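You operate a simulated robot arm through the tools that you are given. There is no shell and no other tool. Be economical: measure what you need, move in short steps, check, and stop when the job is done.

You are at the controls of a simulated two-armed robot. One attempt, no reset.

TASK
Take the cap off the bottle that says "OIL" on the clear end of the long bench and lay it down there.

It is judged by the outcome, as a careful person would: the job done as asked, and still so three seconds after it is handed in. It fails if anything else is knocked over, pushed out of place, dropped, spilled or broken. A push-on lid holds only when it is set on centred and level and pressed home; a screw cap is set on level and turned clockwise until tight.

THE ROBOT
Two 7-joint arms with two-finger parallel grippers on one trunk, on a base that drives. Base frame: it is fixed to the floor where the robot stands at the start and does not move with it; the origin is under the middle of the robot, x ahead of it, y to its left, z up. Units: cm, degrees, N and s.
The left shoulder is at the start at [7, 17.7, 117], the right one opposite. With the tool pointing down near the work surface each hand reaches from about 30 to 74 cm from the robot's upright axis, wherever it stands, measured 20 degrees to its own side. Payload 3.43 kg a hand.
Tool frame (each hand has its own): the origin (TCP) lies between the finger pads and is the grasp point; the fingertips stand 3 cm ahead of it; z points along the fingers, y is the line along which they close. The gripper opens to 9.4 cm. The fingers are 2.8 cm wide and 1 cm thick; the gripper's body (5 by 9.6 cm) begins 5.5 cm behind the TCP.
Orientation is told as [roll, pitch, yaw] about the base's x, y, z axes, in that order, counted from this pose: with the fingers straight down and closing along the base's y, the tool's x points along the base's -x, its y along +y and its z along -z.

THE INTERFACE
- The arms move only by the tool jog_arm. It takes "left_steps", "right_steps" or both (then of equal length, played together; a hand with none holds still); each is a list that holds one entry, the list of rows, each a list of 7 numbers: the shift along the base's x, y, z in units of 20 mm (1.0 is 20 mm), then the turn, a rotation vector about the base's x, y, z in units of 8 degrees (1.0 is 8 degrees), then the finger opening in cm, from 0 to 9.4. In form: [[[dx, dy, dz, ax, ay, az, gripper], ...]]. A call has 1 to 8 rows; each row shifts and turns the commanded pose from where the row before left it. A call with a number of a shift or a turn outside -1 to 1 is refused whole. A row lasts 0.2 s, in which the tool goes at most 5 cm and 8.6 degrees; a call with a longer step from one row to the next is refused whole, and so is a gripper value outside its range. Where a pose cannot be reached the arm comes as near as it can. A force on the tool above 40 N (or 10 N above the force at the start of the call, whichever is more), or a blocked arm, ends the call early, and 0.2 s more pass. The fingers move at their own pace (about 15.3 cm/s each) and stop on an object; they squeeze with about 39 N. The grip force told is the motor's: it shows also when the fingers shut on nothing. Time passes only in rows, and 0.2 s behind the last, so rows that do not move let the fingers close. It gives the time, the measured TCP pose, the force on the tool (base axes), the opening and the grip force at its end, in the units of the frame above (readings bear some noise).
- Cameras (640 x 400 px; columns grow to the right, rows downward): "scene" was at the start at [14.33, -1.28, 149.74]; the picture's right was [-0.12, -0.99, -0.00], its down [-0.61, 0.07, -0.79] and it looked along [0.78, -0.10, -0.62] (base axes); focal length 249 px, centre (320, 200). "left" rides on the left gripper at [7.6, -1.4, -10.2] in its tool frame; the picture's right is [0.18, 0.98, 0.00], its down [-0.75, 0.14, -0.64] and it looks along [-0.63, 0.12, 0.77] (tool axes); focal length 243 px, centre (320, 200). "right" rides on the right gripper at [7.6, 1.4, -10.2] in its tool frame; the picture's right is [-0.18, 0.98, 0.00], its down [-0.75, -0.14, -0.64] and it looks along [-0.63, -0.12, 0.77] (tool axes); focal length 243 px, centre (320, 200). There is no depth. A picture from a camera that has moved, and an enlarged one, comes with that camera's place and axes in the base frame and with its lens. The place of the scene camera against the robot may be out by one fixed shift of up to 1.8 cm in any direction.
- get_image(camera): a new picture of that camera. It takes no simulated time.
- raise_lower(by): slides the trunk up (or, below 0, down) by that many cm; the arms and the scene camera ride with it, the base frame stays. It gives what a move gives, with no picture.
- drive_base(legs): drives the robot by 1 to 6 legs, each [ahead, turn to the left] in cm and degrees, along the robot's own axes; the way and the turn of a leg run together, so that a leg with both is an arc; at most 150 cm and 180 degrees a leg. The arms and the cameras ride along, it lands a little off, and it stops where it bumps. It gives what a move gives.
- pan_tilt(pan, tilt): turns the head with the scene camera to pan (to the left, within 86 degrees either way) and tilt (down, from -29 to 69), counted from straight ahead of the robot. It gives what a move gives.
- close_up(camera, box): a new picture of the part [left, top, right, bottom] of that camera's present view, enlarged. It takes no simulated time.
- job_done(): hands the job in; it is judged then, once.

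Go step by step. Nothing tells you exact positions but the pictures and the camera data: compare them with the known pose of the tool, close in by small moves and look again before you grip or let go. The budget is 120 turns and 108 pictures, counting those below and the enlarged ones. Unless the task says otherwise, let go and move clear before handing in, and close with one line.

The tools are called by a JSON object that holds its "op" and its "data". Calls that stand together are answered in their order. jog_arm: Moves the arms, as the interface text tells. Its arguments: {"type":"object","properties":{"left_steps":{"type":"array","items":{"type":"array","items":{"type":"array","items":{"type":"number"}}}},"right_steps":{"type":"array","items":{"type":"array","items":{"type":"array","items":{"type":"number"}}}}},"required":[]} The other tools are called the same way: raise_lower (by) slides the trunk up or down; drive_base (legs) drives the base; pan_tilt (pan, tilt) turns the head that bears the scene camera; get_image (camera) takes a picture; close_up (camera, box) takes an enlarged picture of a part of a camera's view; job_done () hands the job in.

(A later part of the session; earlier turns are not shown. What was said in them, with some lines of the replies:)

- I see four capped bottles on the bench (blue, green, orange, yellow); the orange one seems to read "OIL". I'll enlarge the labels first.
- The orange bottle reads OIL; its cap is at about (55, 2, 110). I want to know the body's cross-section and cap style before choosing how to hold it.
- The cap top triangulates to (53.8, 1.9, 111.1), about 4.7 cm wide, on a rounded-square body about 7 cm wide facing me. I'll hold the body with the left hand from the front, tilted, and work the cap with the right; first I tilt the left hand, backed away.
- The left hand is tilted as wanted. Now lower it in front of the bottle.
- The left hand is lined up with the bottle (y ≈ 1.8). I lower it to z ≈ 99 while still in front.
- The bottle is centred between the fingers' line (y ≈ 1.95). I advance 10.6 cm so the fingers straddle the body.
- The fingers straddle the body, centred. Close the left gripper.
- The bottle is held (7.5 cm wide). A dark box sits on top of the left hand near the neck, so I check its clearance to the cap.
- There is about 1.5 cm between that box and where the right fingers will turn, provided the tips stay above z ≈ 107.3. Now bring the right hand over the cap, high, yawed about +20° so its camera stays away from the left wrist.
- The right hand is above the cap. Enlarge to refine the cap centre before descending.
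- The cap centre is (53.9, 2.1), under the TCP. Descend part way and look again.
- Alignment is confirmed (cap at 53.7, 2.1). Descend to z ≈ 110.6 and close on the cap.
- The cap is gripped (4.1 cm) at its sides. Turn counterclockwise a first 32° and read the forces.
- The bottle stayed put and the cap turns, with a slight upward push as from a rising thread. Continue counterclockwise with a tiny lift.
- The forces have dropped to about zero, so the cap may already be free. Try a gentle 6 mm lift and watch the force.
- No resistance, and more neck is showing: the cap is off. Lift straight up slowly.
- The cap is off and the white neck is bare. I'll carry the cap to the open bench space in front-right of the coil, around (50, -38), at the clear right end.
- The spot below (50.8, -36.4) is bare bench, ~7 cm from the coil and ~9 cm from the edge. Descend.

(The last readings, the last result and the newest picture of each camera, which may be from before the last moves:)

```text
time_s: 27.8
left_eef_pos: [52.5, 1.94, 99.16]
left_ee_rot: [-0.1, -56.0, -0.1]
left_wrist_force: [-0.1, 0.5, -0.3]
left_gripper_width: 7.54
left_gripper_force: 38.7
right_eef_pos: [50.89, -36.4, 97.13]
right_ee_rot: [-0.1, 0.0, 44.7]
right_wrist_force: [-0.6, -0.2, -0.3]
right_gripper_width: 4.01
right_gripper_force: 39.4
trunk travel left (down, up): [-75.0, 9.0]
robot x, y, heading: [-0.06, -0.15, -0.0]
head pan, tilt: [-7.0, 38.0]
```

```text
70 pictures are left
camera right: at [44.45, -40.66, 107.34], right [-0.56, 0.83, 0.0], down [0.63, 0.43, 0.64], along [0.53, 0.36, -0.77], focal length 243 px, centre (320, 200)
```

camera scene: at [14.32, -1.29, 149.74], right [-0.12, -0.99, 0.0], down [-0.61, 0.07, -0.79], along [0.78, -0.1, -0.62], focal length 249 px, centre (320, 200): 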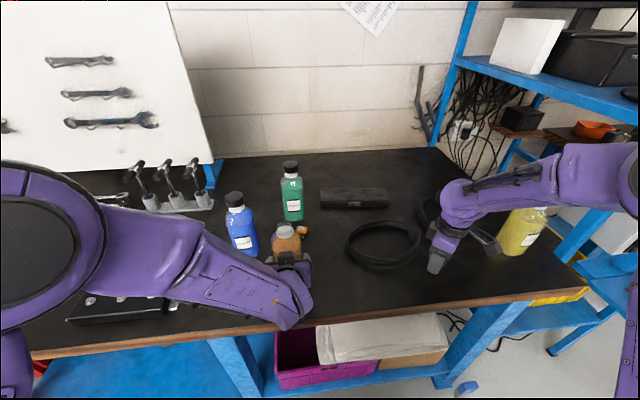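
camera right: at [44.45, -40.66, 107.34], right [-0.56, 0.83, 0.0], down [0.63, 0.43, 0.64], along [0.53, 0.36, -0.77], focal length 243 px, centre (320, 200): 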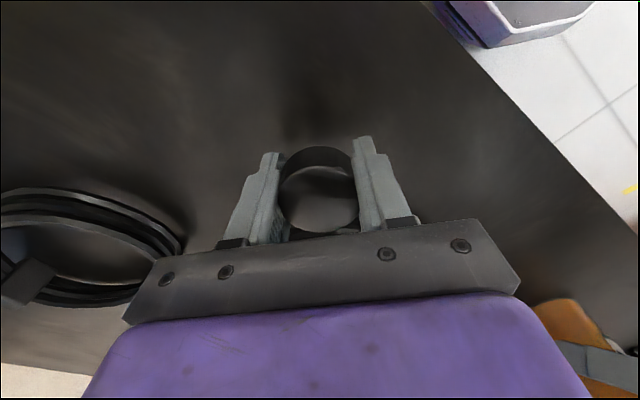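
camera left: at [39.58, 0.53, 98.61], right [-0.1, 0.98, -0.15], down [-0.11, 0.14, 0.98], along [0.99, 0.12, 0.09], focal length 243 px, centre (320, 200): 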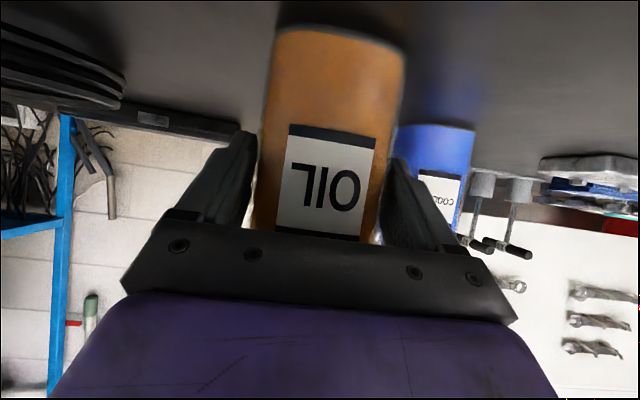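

The cap is about 2 cm above bare bench. Lower gently to near contact.

{"op": "jog_arm", "data": {"right_steps": [[[0, 0, -0.3, 0, 0, 0, 3], [0, 0, -0.25, 0, 0, 0, 3], [0, 0, -0.2, 0, 0, 0, 3], [0, 0, -0.15, 0, 0, 0, 3], [0, 0, -0.05, 0, 0, 0, 3]]]}}

{"op": "get_image", "data": {"camera": "right"}}

{"op": "close_up", "data": {"camera": "scene", "box": [400, 200, 520, 300]}}

```text
time_s: 29.0
left_eef_pos: [52.44, 1.82, 99.08]
left_ee_rot: [0.0, -56.0, 0.0]
left_wrist_force: [-1.7, -0.2, 0.3]
left_gripper_width: 7.52
left_gripper_force: 39.0
right_eef_pos: [50.92, -36.43, 95.17]
right_ee_rot: [0.0, 0.0, 44.8]
right_wrist_force: [0.5, 0.6, 0.2]
right_gripper_width: 4.02
right_gripper_force: 39.3
trunk travel left (down, up): [-75.0, 9.0]
robot x, y, heading: [0.17, 0.29, -0.1]
head pan, tilt: [-7.0, 38.0]
```

```text
69 pictures are left
camera right: at [44.43, -40.61, 105.38], right [-0.56, 0.83, 0.0], down [0.63, 0.43, 0.64], along [0.53, 0.36, -0.77], focal length 243 px, centre (320, 200)
```

right: 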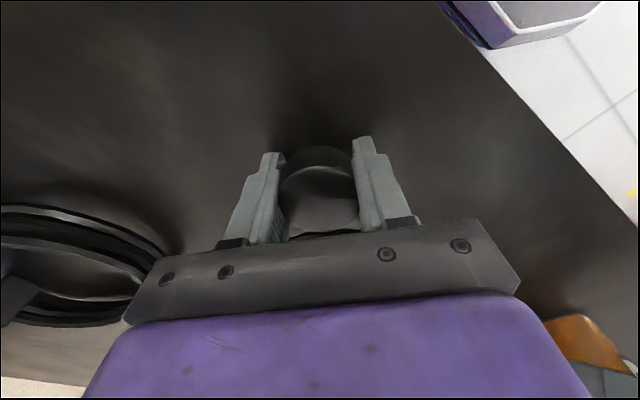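

```text
4.00 times, centred on (460, 250) of scene
camera zoom: at [14.32, -1.29, 149.74], right [-0.12, -0.99, 0.0], down [-0.61, 0.07, -0.79], along [0.78, -0.1, -0.62], focal length 996 px, centre (-240, 0)
```

zoom: 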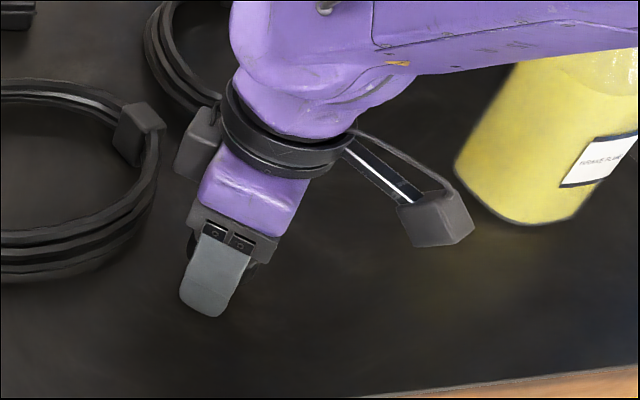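

No contact yet; a few more millimetres.

{"op": "jog_arm", "data": {"right_steps": [[[0, 0, -0.06, 0, 0, 0, 3], [0, 0, -0.06, 0, 0, 0, 3], [0, 0, -0.06, 0, 0, 0, 3]]]}}

```text
time_s: 29.8
left_eef_pos: [52.41, 1.87, 99.17]
left_ee_rot: [0.0, -56.1, 0.1]
left_wrist_force: [0.2, -0.2, 0.0]
left_gripper_width: 7.53
left_gripper_force: 38.2
right_eef_pos: [50.76, -36.23, 94.99]
right_ee_rot: [-0.2, 0.0, 44.7]
right_wrist_force: [1.9, -3.7, 21.8]
right_gripper_width: 4.01
right_gripper_force: 38.7
trunk travel left (down, up): [-75.0, 9.0]
robot x, y, heading: [-0.18, -0.1, 0.2]
head pan, tilt: [-7.0, 38.0]
```

Contact with the bench (22 N). Ease up a hair, open a little, then rise.

{"op": "jog_arm", "data": {"right_steps": [[[0, 0, 0.08, 0, 0, 0, 3], [0, 0, 0, 0, 0, 0, 4.6], [0, 0, 0, 0, 0, 0, 5.4], [0, 0, 0, 0, 0, 0, 6], [0, 0, 0, 0, 0, 0, 6]]]}}

{"op": "get_image", "data": {"camera": "right"}}

```text
time_s: 31.0
left_eef_pos: [52.29, 1.98, 99.09]
left_ee_rot: [-0.1, -56.1, 0.0]
left_wrist_force: [0.7, -0.1, 0.0]
left_gripper_width: 7.54
left_gripper_force: 39.2
right_eef_pos: [50.91, -36.41, 95.06]
right_ee_rot: [-0.2, -0.1, 44.9]
right_wrist_force: [12.6, -13.6, 28.3]
right_gripper_width: 4.88
right_gripper_force: 0.0
trunk travel left (down, up): [-75.0, 9.0]
robot x, y, heading: [0.61, -0.13, -0.2]
head pan, tilt: [-7.0, 38.0]
```

```text
67 pictures are left
camera right: at [44.48, -40.74, 105.24], right [-0.56, 0.83, 0.0], down [0.63, 0.43, 0.64], along [0.53, 0.36, -0.77], focal length 243 px, centre (320, 200)
```

right: 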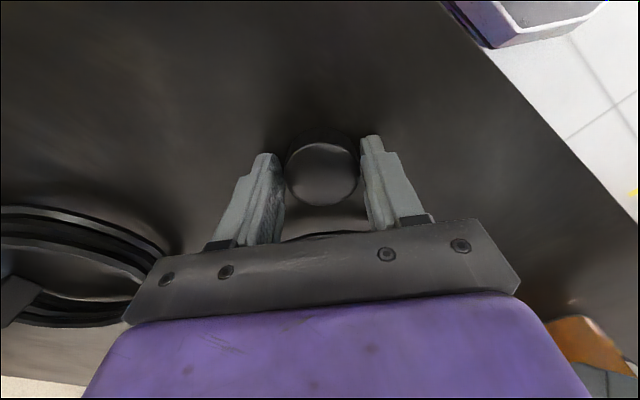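

The cap is released and sitting flat; the fingertips are rubbing on the bench. Rise slightly, open more, then go up.

{"op": "jog_arm", "data": {"right_steps": [[[0, 0, 0.15, 0, 0, 0, 4.9], [0, 0, 0.1, 0, 0, 0, 5.4], [0, 0, 0, 0, 0, 0, 6.4], [0, 0, 0.3, 0, 0, 0, 6.4], [0, 0, 0.7, 0, 0, 0, 6.4], [0, 0, 0.9, 0, 0, 0, 6.4], [0, 0, 0.9, 0, 0, 0, 6.4], [0, 0, 0.9, 0, 0, 0, 6.4]]]}}

{"op": "get_image", "data": {"camera": "right"}}

{"op": "get_image", "data": {"camera": "left"}}

```text
time_s: 32.8
left_eef_pos: [52.36, 1.95, 99.24]
left_ee_rot: [0.0, -56.0, 0.0]
left_wrist_force: [-0.4, -0.4, 0.6]
left_gripper_width: 7.52
left_gripper_force: 38.9
right_eef_pos: [50.78, -36.33, 102.85]
right_ee_rot: [0.0, 0.0, 44.8]
right_wrist_force: [0.2, 0.4, -0.3]
right_gripper_width: 6.42
right_gripper_force: 0.0
trunk travel left (down, up): [-75.0, 9.0]
robot x, y, heading: [-0.26, 0.01, 0.2]
head pan, tilt: [-7.0, 38.0]
```

```text
66 pictures are left
camera right: at [44.44, -40.7, 113.13], right [-0.56, 0.83, 0.0], down [0.63, 0.43, 0.64], along [0.53, 0.36, -0.77], focal length 243 px, centre (320, 200)
```

right: 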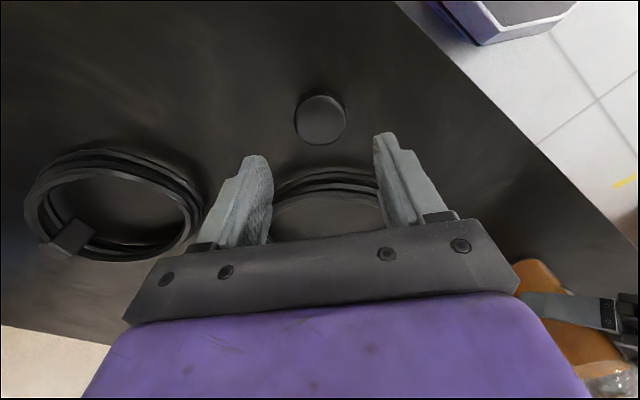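

```text
65 pictures are left
camera left: at [39.57, 0.52, 98.61], right [-0.1, 0.98, -0.15], down [-0.11, 0.14, 0.98], along [0.99, 0.12, 0.09], focal length 243 px, centre (320, 200)
```

left: 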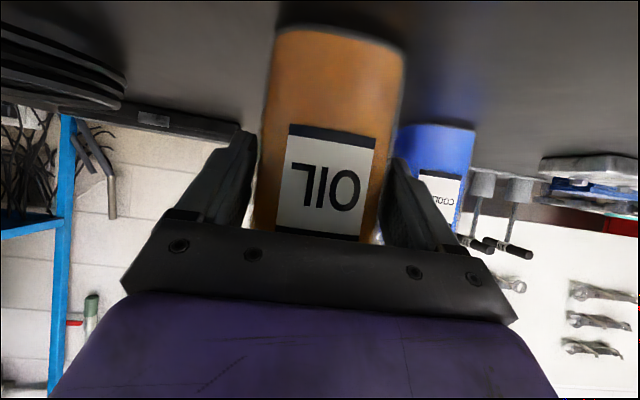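

The cap lies flat on the bench. Now raise the right hand clear, and open the left hand and back it straight away from the bottle.

{"op": "jog_arm", "data": {"right_steps": [[[0, 0, 1, 0, 0, 0, 6.4], [0, 0, 1, 0, 0, 0, 6.4], [0, 0, 1, 0, 0, 0, 6.4], [0, 0, 1, 0, 0, 0, 6.4], [0, 0, 1, 0, 0, 0, 6.4], [0, 0, 1, 0, 0, 0, 6.4]]]}}

{"op": "jog_arm", "data": {"left_steps": [[[0, 0, 0, 0, 0, 0, 8.2], [0, 0, 0, 0, 0, 0, 9.4], [0, 0, 0, 0, 0, 0, 9.4], [-0.4, 0, 0, 0, 0, 0, 9.4], [-0.9, 0, 0, 0, 0, 0, 9.4], [-0.9, 0, 0, 0, 0, 0, 9.4], [-0.9, 0, 0, 0, 0, 0, 9.4], [-0.9, 0, 0, 0, 0, 0, 9.4]]]}}

{"op": "jog_arm", "data": {"left_steps": [[[-0.9, 0, 0, 0, 0, 0, 9.4], [-0.9, 0, 0, 0, 0, 0, 9.4], [-0.2, 0, 1, 0, 0, 0, 9.4], [0, 0, 1, 0, 0, 0, 9.4], [0, 0, 1, 0, 0, 0, 9.4]]]}}

{"op": "get_image", "data": {"camera": "scene"}}

{"op": "get_image", "data": {"camera": "right"}}

```text
time_s: 34.2
left_eef_pos: [52.37, 1.82, 99.25]
left_ee_rot: [0.1, -56.0, 0.0]
left_wrist_force: [0.0, 0.1, 1.2]
left_gripper_width: 7.51
left_gripper_force: 38.7
right_eef_pos: [50.82, -36.36, 114.86]
right_ee_rot: [-0.1, 0.1, 44.8]
right_wrist_force: [-0.5, -0.1, -0.6]
right_gripper_width: 6.4
right_gripper_force: 0.1
trunk travel left (down, up): [-75.0, 9.0]
robot x, y, heading: [0.05, 0.05, 0.1]
head pan, tilt: [-7.0, 38.0]
```

```text
time_s: 36.0
left_eef_pos: [44.36, 1.76, 99.18]
left_ee_rot: [0.0, -56.2, -0.1]
left_wrist_force: [0.9, 0.5, -0.4]
left_gripper_width: 9.38
left_gripper_force: 0.0
right_eef_pos: [50.82, -36.34, 114.81]
right_ee_rot: [0.0, 0.0, 44.8]
right_wrist_force: [-0.4, 0.3, 0.3]
right_gripper_width: 6.4
right_gripper_force: 0.0
trunk travel left (down, up): [-75.0, 9.0]
robot x, y, heading: [-0.25, 0.03, -0.1]
head pan, tilt: [-7.0, 38.0]
```

```text
time_s: 37.2
left_eef_pos: [40.41, 1.94, 105.09]
left_ee_rot: [0.0, -56.0, 0.0]
left_wrist_force: [0.6, 0.2, -0.8]
left_gripper_width: 9.38
left_gripper_force: 0.0
right_eef_pos: [50.8, -36.25, 114.95]
right_ee_rot: [0.0, 0.0, 44.8]
right_wrist_force: [0.1, -0.4, 0.3]
right_gripper_width: 6.37
right_gripper_force: 0.1
trunk travel left (down, up): [-75.0, 9.0]
robot x, y, heading: [-0.01, -0.3, -0.0]
head pan, tilt: [-7.0, 38.0]
```

```text
64 pictures are left
camera scene: at [14.28, -1.24, 149.74], right [-0.12, -0.99, 0.0], down [-0.61, 0.07, -0.79], along [0.78, -0.1, -0.62], focal length 249 px, centre (320, 200)
```

scene: 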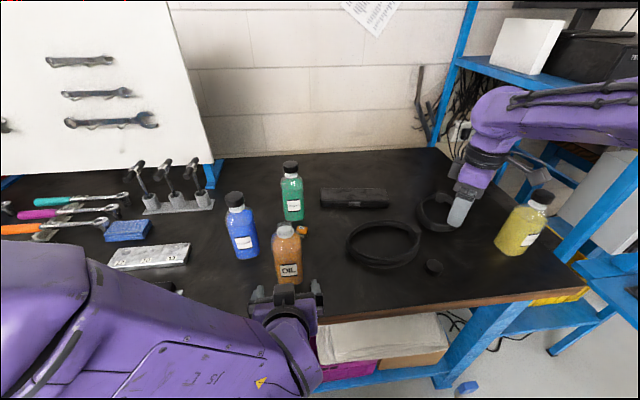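

```text
63 pictures are left
camera right: at [44.36, -40.55, 125.09], right [-0.56, 0.83, 0.0], down [0.63, 0.43, 0.64], along [0.53, 0.36, -0.77], focal length 243 px, centre (320, 200)
```

right: 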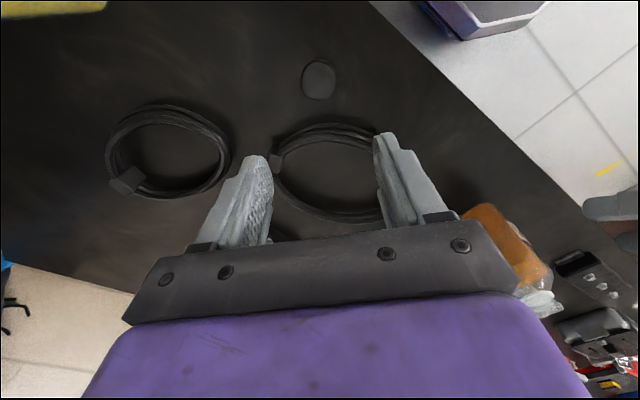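

The bottle stands upright uncapped, and the cap lies on the bench near the right end. I'll raise the left arm to check nothing under it was disturbed.

{"op": "jog_arm", "data": {"left_steps": [[[0, 0, 1, 0, 0, 0, 9.4], [0, 0, 1, 0, 0, 0, 9.4], [0, 0, 1, 0, 0, 0, 9.4], [0, 0, 1, 0, 0, 0, 9.4], [0, 0, 1, 0, 0, 0, 9.4], [0, 0, 1, 0, 0, 0, 9.4], [0, 0, 1, 0, 0, 0, 9.4], [0, 0, 1, 0, 0, 0, 9.4]]]}}

{"op": "jog_arm", "data": {"left_steps": [[[0.8, 0.5, 0.5, 0, 1, 0, 9.4], [0.8, 0.5, 0.5, 0, 1, 0, 9.4], [0.8, 0.5, 0.5, 0, 1, 0, 9.4], [0.8, 0.5, 0, 0, 1, 0, 9.4], [0.8, 0.5, 0, 0, 1, 0, 9.4], [0.8, 0.5, 0, 0, 1, 0, 9.4], [0.3, 0.5, 0, 0, 1, 0, 9.4]]]}}

{"op": "get_image", "data": {"camera": "scene"}}

```text
time_s: 39.0
left_eef_pos: [40.42, 2.0, 121.29]
left_ee_rot: [0.1, -56.1, 0.0]
left_wrist_force: [1.2, -0.4, 0.2]
left_gripper_width: 9.42
left_gripper_force: 0.1
right_eef_pos: [50.76, -36.3, 114.87]
right_ee_rot: [0.0, 0.0, 44.8]
right_wrist_force: [-0.4, -0.7, 0.3]
right_gripper_width: 6.38
right_gripper_force: 0.1
trunk travel left (down, up): [-75.0, 9.0]
robot x, y, heading: [0.51, -0.04, 0.2]
head pan, tilt: [-7.0, 38.0]
```

```text
time_s: 40.6
left_eef_pos: [50.66, 8.93, 124.16]
left_ee_rot: [0.0, 0.2, -0.1]
left_wrist_force: [0.6, 0.3, 1.0]
left_gripper_width: 9.42
left_gripper_force: 0.1
right_eef_pos: [50.81, -36.33, 114.7]
right_ee_rot: [0.0, -0.1, 44.7]
right_wrist_force: [0.6, -0.1, 0.0]
right_gripper_width: 6.39
right_gripper_force: 0.2
trunk travel left (down, up): [-75.0, 9.0]
robot x, y, heading: [-0.16, 0.26, 0.1]
head pan, tilt: [-7.0, 38.0]
```

```text
62 pictures are left
camera scene: at [14.48, -1.29, 149.72], right [-0.12, -0.99, 0.0], down [-0.61, 0.07, -0.79], along [0.78, -0.1, -0.62], focal length 249 px, centre (320, 200)
```

scene: 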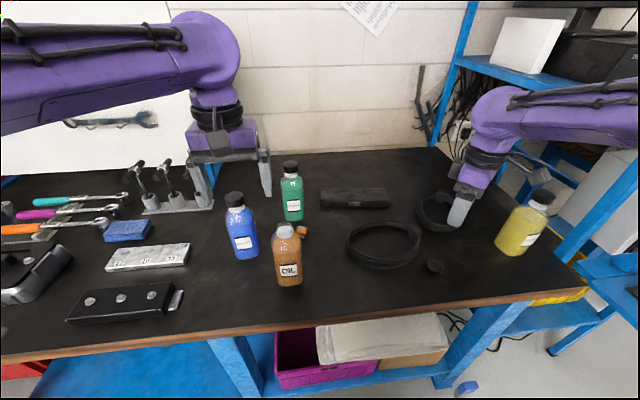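

Everything is in its original place, the OIL bottle stands uncapped, and both hands are clear of it, so I'm handing in.

{"op": "job_done", "data": {}}

```text
The job is handed in.
```

The cap is off the OIL bottle and lies flat on the clear right end of the long bench, in front of the coil. The bottle is still standing where it was, and nothing else was moved.
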